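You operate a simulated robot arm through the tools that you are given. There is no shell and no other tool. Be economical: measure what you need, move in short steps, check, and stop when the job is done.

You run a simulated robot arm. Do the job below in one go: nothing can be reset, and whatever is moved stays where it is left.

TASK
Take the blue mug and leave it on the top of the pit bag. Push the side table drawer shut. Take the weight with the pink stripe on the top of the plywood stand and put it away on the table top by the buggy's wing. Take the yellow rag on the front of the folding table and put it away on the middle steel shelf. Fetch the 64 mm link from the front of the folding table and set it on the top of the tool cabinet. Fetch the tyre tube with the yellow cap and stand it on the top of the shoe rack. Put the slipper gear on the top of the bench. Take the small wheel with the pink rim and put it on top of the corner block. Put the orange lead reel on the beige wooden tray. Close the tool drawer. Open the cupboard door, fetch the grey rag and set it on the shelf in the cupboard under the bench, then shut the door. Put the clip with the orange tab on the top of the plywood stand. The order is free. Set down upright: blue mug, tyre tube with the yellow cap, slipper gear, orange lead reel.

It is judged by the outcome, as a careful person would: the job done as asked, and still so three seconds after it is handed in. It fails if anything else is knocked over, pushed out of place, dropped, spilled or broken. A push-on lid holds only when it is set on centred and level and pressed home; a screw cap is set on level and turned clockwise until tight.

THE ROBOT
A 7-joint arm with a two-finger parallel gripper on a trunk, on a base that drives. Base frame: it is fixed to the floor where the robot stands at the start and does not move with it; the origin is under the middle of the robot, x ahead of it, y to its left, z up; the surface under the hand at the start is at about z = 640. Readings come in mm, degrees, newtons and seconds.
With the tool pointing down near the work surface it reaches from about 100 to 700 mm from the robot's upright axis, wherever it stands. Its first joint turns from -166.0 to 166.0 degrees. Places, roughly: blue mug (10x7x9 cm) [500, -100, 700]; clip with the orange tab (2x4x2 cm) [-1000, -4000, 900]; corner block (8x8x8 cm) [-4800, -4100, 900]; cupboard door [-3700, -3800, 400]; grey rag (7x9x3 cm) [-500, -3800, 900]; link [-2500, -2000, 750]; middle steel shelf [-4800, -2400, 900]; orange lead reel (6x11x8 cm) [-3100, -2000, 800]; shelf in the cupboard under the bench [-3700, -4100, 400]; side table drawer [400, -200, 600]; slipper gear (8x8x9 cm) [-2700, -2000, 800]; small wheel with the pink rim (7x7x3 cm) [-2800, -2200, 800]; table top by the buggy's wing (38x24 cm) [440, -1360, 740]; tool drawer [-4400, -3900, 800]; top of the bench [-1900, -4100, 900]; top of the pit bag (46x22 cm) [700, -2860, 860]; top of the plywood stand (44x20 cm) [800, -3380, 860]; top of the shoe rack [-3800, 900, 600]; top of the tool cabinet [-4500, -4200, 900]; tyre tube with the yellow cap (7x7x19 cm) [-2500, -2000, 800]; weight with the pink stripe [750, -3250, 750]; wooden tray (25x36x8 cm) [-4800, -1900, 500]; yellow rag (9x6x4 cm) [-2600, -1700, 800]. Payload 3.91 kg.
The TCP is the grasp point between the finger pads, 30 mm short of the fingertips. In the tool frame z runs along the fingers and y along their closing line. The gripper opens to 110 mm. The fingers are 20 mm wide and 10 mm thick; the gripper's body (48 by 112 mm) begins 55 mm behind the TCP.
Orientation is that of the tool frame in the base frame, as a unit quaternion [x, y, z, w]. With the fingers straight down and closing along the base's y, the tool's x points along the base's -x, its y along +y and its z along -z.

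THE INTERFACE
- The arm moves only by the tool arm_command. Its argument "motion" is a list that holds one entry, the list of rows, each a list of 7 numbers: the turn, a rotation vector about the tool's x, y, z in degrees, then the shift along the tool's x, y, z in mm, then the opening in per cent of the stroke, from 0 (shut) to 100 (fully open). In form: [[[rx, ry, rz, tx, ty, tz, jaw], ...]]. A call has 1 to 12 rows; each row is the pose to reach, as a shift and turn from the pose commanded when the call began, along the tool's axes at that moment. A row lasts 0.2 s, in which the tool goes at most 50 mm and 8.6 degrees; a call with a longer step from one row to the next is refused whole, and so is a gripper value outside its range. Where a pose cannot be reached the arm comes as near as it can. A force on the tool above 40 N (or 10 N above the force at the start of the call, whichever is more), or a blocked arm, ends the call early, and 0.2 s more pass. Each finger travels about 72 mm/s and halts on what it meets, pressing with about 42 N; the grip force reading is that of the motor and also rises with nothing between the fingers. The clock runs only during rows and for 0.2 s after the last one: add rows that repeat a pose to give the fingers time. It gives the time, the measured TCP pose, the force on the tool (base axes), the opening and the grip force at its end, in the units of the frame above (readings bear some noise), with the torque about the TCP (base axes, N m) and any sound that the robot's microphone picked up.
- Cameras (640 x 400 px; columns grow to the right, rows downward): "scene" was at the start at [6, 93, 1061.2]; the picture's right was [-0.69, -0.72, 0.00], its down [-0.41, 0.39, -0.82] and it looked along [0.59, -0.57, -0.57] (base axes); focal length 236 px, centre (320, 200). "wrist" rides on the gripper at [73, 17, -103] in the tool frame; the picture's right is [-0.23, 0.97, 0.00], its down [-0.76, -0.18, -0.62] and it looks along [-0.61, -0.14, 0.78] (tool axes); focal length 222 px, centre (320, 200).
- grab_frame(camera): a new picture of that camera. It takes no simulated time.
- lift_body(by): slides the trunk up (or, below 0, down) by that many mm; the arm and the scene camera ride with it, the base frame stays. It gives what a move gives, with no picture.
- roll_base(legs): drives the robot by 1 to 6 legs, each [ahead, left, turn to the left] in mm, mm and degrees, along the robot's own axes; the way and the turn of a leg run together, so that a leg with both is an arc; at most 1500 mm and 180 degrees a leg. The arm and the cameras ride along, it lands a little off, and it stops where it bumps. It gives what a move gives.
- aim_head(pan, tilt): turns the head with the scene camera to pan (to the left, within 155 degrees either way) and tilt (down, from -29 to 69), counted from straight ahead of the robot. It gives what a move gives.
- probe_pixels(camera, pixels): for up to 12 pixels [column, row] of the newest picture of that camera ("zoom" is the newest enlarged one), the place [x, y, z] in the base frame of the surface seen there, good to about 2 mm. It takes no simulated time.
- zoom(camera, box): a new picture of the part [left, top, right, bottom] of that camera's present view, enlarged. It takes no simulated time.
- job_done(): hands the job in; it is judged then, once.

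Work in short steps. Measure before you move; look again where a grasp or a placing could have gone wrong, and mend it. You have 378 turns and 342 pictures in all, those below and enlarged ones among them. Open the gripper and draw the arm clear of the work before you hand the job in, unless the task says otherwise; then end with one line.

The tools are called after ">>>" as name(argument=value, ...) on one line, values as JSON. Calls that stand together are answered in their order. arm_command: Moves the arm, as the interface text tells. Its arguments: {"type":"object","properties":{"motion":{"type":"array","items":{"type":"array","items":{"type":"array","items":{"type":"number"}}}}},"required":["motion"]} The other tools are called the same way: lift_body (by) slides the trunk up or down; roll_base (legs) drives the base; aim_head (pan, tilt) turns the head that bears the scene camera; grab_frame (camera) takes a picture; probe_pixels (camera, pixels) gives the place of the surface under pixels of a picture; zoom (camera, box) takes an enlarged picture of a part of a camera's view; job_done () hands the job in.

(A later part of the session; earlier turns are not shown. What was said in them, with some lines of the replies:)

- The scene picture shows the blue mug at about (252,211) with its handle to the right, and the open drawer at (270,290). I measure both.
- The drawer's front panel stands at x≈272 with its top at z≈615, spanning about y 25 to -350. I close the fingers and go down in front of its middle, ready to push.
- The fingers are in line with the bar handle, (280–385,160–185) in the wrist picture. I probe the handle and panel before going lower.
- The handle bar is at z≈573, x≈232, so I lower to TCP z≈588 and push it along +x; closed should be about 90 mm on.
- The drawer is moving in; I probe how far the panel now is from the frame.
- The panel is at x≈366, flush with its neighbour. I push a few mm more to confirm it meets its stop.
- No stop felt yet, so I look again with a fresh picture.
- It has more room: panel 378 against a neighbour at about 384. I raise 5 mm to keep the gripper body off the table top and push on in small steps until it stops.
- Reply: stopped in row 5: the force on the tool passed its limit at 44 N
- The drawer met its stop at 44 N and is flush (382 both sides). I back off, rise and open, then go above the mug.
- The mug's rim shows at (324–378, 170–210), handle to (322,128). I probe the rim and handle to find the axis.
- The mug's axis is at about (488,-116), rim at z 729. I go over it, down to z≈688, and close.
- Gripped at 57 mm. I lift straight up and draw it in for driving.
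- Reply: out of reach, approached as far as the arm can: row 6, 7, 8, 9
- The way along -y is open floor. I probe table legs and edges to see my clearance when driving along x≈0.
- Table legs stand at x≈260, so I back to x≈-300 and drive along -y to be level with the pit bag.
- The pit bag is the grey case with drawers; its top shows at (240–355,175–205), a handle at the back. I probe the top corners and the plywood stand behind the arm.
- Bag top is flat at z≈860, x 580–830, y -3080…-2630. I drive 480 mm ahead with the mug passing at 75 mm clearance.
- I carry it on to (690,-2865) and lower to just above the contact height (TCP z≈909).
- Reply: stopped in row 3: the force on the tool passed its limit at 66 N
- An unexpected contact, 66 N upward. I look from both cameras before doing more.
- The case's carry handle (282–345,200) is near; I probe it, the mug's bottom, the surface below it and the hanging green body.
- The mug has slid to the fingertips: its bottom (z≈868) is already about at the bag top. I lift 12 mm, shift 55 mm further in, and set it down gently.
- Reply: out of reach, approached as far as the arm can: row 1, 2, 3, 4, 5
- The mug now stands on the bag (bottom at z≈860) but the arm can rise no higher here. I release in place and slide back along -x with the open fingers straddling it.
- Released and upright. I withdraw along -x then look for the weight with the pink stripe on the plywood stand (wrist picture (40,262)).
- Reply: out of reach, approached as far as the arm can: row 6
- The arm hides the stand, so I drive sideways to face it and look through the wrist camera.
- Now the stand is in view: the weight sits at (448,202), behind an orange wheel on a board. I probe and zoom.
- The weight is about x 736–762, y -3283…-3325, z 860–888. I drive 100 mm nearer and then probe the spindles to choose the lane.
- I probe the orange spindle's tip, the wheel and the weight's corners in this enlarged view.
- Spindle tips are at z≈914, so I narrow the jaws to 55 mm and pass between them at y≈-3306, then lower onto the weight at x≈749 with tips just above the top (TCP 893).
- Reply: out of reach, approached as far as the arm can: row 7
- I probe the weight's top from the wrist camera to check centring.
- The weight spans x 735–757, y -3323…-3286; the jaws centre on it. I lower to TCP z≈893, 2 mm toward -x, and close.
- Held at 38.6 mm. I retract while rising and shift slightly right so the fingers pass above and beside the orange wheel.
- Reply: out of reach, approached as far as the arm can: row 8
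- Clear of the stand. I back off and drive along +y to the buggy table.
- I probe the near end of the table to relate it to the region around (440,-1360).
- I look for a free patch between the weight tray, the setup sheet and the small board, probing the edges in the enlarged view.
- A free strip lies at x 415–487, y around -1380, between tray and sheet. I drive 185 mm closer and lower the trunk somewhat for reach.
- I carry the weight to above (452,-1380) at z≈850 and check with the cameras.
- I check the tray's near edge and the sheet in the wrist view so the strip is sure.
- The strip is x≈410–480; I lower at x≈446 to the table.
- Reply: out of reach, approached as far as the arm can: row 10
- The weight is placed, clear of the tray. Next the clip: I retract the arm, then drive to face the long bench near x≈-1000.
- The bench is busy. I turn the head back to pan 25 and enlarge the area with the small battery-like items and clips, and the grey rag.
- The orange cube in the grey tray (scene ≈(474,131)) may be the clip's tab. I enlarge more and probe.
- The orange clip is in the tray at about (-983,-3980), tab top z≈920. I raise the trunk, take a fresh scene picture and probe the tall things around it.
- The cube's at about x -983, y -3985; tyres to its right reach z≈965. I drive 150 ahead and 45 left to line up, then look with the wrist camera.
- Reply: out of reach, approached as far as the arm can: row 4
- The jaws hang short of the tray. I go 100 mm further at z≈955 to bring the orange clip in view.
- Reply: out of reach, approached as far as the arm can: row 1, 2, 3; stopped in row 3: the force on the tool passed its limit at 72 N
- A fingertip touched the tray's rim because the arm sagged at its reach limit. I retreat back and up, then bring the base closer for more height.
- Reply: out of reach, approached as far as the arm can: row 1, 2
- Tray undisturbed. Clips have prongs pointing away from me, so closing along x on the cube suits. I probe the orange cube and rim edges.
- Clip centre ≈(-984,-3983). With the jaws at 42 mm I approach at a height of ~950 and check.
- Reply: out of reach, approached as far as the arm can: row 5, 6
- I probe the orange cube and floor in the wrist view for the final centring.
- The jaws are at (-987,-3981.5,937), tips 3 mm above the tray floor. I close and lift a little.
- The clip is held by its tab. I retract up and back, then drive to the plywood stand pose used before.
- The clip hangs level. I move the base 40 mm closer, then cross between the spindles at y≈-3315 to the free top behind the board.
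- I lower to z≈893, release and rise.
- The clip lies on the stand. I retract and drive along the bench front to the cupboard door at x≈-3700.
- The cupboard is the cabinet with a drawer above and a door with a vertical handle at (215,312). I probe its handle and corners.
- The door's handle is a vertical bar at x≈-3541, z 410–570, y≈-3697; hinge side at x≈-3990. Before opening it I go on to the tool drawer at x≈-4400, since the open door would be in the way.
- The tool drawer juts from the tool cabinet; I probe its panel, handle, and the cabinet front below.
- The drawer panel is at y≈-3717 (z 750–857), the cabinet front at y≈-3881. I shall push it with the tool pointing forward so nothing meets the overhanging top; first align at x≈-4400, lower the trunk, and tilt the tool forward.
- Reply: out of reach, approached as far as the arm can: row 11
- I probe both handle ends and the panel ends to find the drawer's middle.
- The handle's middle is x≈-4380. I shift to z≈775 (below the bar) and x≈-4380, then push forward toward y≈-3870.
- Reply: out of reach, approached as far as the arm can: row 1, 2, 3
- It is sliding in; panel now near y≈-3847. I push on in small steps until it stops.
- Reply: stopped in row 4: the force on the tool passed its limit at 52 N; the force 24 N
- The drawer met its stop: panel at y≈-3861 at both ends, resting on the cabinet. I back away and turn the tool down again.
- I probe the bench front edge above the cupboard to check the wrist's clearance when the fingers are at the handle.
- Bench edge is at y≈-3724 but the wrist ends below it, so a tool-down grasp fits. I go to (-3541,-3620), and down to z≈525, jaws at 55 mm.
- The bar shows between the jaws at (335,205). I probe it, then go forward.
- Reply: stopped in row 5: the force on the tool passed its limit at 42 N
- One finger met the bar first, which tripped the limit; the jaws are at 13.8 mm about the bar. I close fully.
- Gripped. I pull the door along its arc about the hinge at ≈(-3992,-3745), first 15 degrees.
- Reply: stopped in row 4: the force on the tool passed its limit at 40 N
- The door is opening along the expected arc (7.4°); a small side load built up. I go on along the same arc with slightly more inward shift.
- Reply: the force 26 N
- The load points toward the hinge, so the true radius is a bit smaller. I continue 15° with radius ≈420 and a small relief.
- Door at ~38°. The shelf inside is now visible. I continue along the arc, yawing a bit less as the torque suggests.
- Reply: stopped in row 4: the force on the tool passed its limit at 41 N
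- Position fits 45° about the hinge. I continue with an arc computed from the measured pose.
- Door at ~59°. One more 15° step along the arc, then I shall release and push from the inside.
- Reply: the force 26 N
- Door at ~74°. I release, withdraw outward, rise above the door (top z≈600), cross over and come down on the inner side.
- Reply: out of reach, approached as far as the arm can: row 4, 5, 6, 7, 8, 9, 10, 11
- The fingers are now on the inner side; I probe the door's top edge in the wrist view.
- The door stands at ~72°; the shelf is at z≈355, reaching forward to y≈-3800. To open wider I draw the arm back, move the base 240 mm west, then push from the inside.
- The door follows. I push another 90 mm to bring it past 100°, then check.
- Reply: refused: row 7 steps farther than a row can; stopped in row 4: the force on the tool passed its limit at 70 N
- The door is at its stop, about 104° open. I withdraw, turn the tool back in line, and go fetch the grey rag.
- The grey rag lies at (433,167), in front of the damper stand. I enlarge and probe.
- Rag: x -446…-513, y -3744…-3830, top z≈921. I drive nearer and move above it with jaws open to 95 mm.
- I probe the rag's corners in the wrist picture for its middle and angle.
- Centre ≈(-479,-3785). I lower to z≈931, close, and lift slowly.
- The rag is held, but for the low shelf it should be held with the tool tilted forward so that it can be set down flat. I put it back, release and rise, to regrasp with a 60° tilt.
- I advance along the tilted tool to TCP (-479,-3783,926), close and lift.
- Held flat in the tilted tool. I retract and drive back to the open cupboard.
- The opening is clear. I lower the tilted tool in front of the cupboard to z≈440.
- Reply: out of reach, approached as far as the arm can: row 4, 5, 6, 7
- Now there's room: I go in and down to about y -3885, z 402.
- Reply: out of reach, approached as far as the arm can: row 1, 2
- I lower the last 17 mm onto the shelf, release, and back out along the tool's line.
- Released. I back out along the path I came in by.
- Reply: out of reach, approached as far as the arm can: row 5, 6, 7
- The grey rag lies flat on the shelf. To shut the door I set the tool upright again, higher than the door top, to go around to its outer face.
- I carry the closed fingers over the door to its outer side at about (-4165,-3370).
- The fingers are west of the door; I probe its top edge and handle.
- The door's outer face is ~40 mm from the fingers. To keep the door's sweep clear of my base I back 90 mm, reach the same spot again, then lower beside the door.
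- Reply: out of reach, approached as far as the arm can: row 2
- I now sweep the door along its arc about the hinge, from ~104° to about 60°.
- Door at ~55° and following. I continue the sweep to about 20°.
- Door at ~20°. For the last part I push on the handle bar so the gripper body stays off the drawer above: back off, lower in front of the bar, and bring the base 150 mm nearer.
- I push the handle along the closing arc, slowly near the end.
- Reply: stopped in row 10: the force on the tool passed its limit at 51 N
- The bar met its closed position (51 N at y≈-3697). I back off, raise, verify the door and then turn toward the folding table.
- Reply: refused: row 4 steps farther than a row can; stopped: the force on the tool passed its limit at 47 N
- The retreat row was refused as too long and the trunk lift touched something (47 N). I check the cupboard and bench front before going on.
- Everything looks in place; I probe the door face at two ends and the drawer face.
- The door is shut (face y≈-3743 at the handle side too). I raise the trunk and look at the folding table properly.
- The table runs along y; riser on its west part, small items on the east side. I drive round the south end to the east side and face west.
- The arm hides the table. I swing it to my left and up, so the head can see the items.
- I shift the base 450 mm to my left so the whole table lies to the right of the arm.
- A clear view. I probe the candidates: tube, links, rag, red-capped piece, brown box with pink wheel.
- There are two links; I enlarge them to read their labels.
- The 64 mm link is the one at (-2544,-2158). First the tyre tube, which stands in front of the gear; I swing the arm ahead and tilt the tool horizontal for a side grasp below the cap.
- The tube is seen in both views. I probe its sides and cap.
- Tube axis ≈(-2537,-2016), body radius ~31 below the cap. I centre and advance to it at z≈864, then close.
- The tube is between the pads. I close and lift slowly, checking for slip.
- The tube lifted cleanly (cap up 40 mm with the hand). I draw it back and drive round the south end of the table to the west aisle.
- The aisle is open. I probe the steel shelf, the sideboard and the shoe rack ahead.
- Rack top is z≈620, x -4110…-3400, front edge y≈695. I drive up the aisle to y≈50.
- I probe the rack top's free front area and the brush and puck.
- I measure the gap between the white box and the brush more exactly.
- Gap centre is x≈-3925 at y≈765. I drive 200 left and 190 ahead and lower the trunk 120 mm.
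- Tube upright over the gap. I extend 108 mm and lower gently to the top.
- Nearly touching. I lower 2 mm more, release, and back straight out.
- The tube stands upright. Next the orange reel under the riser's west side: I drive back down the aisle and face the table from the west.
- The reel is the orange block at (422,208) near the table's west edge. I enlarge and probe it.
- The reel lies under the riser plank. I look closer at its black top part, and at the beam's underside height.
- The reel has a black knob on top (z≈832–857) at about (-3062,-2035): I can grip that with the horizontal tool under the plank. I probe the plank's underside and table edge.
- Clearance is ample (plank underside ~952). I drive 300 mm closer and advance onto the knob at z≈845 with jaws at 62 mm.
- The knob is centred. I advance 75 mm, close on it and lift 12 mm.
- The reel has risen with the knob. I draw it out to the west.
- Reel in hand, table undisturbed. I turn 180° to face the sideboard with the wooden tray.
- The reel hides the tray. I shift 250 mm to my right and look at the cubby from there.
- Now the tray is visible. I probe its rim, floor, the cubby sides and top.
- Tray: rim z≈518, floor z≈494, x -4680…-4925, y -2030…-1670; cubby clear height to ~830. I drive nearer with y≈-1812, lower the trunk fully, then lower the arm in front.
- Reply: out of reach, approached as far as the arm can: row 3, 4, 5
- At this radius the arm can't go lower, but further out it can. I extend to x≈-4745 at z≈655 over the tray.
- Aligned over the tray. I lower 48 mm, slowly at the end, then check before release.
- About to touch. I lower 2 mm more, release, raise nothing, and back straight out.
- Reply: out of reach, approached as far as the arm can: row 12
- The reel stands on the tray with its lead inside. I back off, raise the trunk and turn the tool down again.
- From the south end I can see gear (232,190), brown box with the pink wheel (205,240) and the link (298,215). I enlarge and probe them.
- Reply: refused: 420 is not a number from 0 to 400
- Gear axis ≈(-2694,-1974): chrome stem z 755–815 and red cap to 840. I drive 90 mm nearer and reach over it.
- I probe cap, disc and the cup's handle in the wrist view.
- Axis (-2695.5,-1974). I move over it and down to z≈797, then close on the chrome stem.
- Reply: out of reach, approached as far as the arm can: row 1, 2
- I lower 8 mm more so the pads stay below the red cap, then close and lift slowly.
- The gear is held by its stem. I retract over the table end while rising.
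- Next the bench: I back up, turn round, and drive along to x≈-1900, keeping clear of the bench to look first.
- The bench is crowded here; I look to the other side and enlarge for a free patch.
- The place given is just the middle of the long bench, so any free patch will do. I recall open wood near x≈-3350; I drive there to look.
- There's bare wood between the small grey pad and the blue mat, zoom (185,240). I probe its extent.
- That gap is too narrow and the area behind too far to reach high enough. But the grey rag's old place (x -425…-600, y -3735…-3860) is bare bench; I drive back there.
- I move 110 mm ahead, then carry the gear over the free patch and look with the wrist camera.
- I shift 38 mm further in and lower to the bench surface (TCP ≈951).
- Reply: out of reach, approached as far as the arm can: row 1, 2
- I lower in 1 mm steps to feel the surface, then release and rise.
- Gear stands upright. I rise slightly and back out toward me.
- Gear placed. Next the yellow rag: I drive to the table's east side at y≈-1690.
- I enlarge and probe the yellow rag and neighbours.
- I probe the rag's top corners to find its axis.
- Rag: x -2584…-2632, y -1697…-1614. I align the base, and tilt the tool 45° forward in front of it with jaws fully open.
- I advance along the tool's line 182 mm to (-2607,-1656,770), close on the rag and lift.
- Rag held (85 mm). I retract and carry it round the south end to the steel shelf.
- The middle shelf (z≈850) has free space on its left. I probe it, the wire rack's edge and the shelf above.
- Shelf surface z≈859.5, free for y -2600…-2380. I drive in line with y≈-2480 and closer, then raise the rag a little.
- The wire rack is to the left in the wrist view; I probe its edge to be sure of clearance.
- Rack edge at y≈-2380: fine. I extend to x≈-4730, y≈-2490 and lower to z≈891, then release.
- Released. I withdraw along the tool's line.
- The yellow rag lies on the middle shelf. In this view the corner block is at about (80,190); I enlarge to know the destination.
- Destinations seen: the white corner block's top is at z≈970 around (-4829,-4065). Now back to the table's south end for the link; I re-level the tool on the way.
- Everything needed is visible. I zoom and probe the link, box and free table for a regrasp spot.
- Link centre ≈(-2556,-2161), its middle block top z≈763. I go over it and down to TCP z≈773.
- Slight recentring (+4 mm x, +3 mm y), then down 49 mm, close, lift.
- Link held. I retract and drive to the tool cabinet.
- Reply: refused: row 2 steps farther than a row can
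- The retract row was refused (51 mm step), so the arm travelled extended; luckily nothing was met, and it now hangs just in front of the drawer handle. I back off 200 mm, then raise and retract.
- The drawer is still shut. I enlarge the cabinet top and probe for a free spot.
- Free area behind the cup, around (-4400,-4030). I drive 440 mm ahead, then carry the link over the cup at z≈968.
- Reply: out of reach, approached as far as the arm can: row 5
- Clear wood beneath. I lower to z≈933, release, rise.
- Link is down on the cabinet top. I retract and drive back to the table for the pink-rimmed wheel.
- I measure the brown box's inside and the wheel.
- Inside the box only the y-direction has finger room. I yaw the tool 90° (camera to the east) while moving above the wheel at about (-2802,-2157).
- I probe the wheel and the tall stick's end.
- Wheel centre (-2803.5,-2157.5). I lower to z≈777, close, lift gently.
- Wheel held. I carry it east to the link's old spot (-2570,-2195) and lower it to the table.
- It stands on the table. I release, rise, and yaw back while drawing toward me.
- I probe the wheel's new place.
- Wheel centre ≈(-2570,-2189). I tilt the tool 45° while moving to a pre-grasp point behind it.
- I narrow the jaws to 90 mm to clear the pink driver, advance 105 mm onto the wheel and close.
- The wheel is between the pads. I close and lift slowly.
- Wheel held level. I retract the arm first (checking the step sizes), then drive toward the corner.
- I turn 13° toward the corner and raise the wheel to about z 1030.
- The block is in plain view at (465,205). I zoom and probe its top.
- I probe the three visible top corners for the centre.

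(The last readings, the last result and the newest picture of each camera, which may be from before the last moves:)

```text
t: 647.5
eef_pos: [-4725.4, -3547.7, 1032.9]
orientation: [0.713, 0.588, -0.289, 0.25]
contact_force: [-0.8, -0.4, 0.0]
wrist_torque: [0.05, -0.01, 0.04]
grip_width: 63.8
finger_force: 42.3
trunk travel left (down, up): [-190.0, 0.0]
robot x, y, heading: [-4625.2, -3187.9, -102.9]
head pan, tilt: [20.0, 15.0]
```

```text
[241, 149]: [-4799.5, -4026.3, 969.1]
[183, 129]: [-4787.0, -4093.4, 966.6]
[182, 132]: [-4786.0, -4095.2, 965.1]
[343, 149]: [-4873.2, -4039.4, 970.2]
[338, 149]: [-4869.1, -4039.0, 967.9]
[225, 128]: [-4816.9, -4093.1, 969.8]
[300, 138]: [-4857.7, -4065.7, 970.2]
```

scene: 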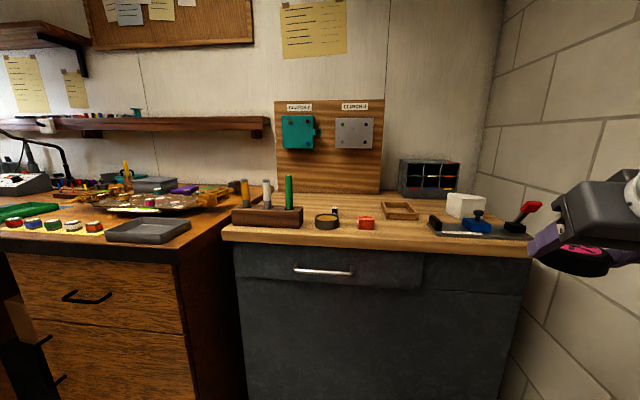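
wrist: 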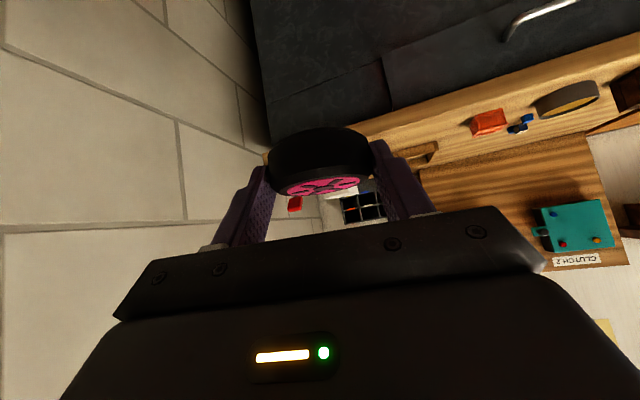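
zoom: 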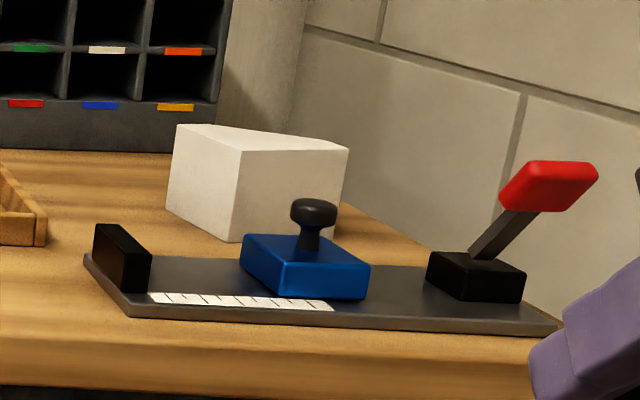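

Block centre ≈(-4830,-4068), top z≈969.5. I drive 330 mm along my heading, then extend over the block at z≈1030.

>>> roll_base(legs=[[330, 0, 0]])

>>> arm_command(motion=[[[0, 0, 0, -25, 1, 25, 40], [0, 0, 0, -50, 2, 50, 40], [0, 0, 0, -75, 3, 75, 40], [0, 0, 0, -95, 4, 95, 40]]])

>>> grab_frame(camera="scene")

>>> grab_frame(camera="wrist")

```text
t: 649.6
eef_pos: [-4799.2, -3866.5, 1030.3]
orientation: [0.714, 0.587, -0.29, 0.249]
contact_force: [0.0, -0.6, -0.5]
wrist_torque: [0.0, 0.02, -0.01]
grip_width: 64.0
finger_force: 41.7
trunk travel left (down, up): [-190.0, 0.0]
robot x, y, heading: [-4695.1, -3510.9, -102.8]
head pan, tilt: [20.0, 15.0]
```

```text
t: 650.6
eef_pos: [-4819.5, -3998.7, 1033.1]
orientation: [0.713, 0.587, -0.29, 0.25]
contact_force: [-0.3, 0.4, -0.3]
wrist_torque: [0.01, 0.01, -0.01]
grip_width: 63.7
finger_force: 42.0
trunk travel left (down, up): [-190.0, 0.0]
robot x, y, heading: [-4693.6, -3506.7, -102.7]
head pan, tilt: [20.0, 15.0]
```

```text
128 pictures are left
```

scene: 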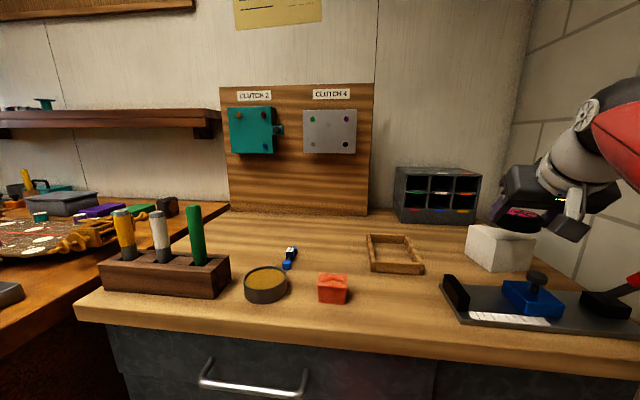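

```text
127 pictures are left
```

wrist: 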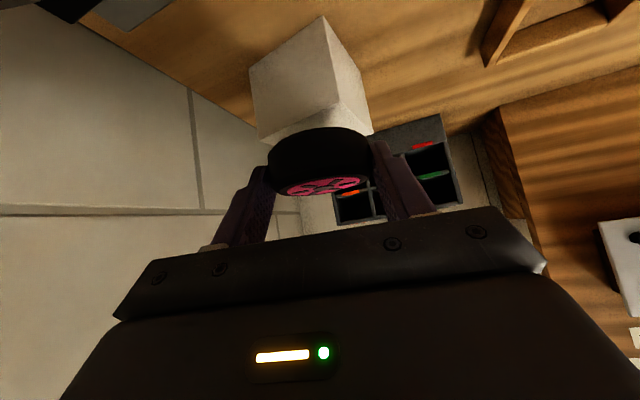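

I move the last 56 mm forward and lower to about z 1001.

>>> arm_command(motion=[[[0, 0, 0, -20, 1, 20, 40], [0, 0, 0, -40, 2, 40, 40], [0, 0, 0, -30, 2, 50, 40], [0, 0, 0, -22, 2, 58, 40], [0, 0, 0, -18, 2, 62, 40], [0, 0, 0, -18, 2, 62, 40]]])

>>> zoom(camera="scene", box=[430, 150, 640, 290])

>>> grab_frame(camera="wrist")

```text
t: 652.0
eef_pos: [-4828.1, -4055.5, 1000.3]
orientation: [0.713, 0.587, -0.291, 0.25]
contact_force: [-0.8, -3.2, 7.5]
wrist_torque: [-0.18, 0.3, 0.09]
grip_width: 63.7
finger_force: 42.2
trunk travel left (down, up): [-190.0, 0.0]
robot x, y, heading: [-4697.2, -3508.0, -103.1]
head pan, tilt: [20.0, 15.0]
```

```text
2.86 times, centred on (535, 220) of scene
```

zoom: 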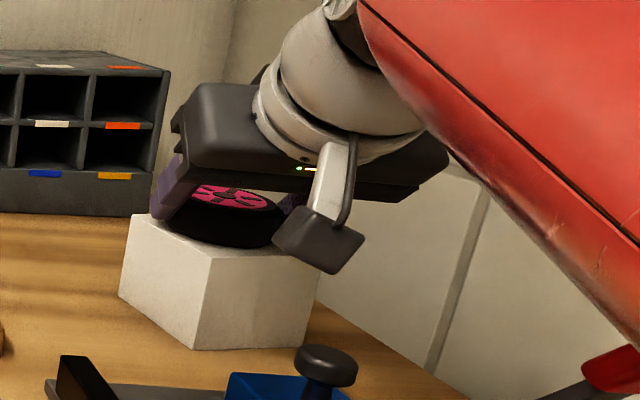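

```text
125 pictures are left
```

wrist: 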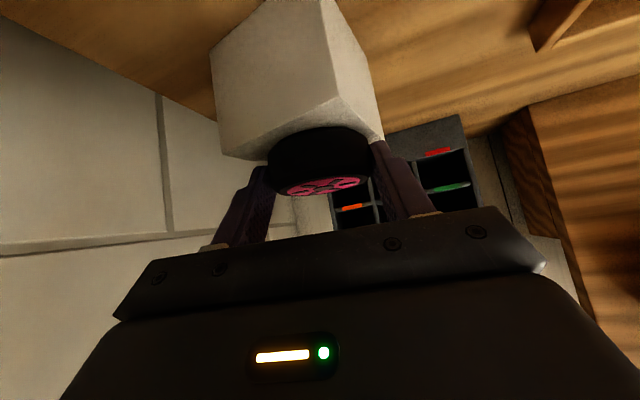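

Contact is light (7.5 N) and the wheel sits within the block's top. I release and withdraw up along the tool line.

>>> arm_command(motion=[[[0, 0, 0, 0, 0, 0, 50], [0, 0, 0, 0, 0, 0, 65], [0, 0, 0, 0, 0, 0, 80], [0, 0, 0, 0, 0, 0, 85], [0, 0, 0, 0, 0, -15, 85], [0, 0, 0, 0, 0, -40, 85], [0, 0, 0, 0, 0, -70, 85], [0, 0, 0, 20, 0, -100, 85], [0, 0, 0, 50, 0, -135, 85], [0, 0, 0, 75, 0, -165, 85]]])

>>> zoom(camera="scene", box=[430, 150, 640, 290])

```text
t: 654.2
eef_pos: [-4797.4, -3889.9, 1063.9]
orientation: [0.714, 0.587, -0.289, 0.249]
contact_force: [0.1, -0.6, 0.4]
wrist_torque: [0.01, 0.01, 0.01]
grip_width: 93.3
finger_force: 0.0
trunk travel left (down, up): [-190.0, 0.0]
robot x, y, heading: [-4693.2, -3506.3, -103.0]
head pan, tilt: [20.0, 15.0]
```

```text
2.86 times, centred on (535, 220) of scene
```

zoom: 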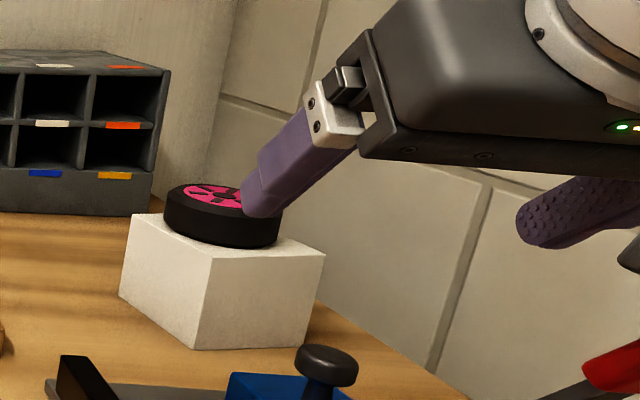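

The wheel rests on the block. I back the base away and measure how well it sits.

>>> roll_base(legs=[[-330, 0, 0]])

>>> zoom(camera="scene", box=[410, 155, 550, 245])

>>> probe_pixels(camera="zoom", pixels=[[235, 155], [195, 155], [275, 160], [235, 140], [235, 170], [215, 150], [255, 155]])

```text
t: 656.4
eef_pos: [-4723.5, -3567.8, 1062.9]
orientation: [0.714, 0.587, -0.289, 0.249]
contact_force: [0.5, -0.3, 0.7]
wrist_torque: [0.0, 0.01, -0.04]
grip_width: 93.7
finger_force: 0.1
trunk travel left (down, up): [-190.0, 0.0]
robot x, y, heading: [-4617.7, -3185.3, -102.6]
head pan, tilt: [20.0, 15.0]
```

```text
4.44 times, centred on (480, 200) of scene
```

zoom: 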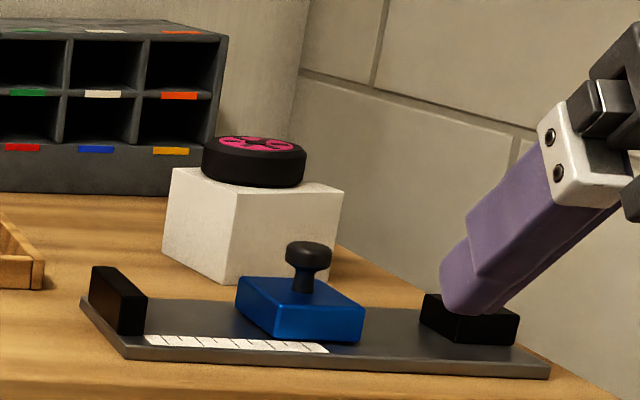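

```text
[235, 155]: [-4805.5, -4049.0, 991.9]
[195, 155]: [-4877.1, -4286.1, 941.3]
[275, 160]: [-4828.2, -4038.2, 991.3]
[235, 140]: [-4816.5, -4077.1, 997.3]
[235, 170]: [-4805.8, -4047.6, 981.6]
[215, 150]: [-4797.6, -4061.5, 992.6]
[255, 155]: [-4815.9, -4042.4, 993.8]
```

The wheel is centred on the block. One last look at the tool drawer, link and cupboard before handing in.

>>> aim_head(pan=35, tilt=25)

>>> grab_frame(camera="scene")

>>> probe_pixels(camera="scene", pixels=[[330, 270], [430, 265], [150, 340], [60, 330], [250, 270]])

```text
t: 657.2
eef_pos: [-4724.4, -3566.7, 1063.5]
orientation: [0.714, 0.587, -0.289, 0.249]
contact_force: [0.2, 0.3, 0.4]
wrist_torque: [0.0, 0.0, 0.01]
grip_width: 93.7
finger_force: 0.1
trunk travel left (down, up): [-190.0, 0.0]
robot x, y, heading: [-4624.7, -3184.6, -103.1]
head pan, tilt: [35.0, 25.0]
```

```text
122 pictures are left
```

scene: 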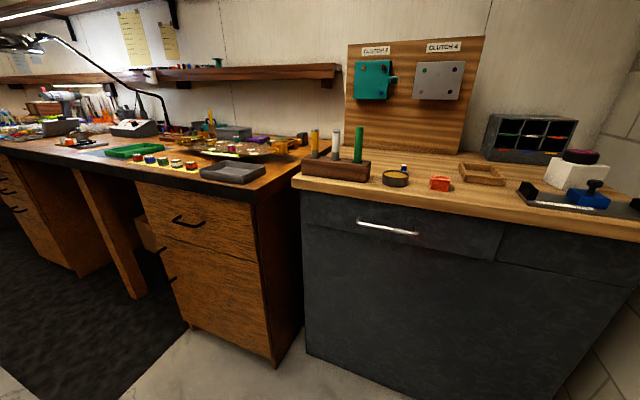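

```text
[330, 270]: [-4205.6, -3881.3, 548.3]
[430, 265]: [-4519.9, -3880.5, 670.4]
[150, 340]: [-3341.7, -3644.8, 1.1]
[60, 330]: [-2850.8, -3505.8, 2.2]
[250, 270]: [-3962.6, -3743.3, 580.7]
```

Drawer and door are shut, link and wheel in place, the arm clear and open. I hand in.

>>> job_done()

```text
The job is handed in.
```

All twelve tasks are done and handed in: every item is in its place, both drawers and the cupboard door are shut, and the gripper is open and clear of the work.
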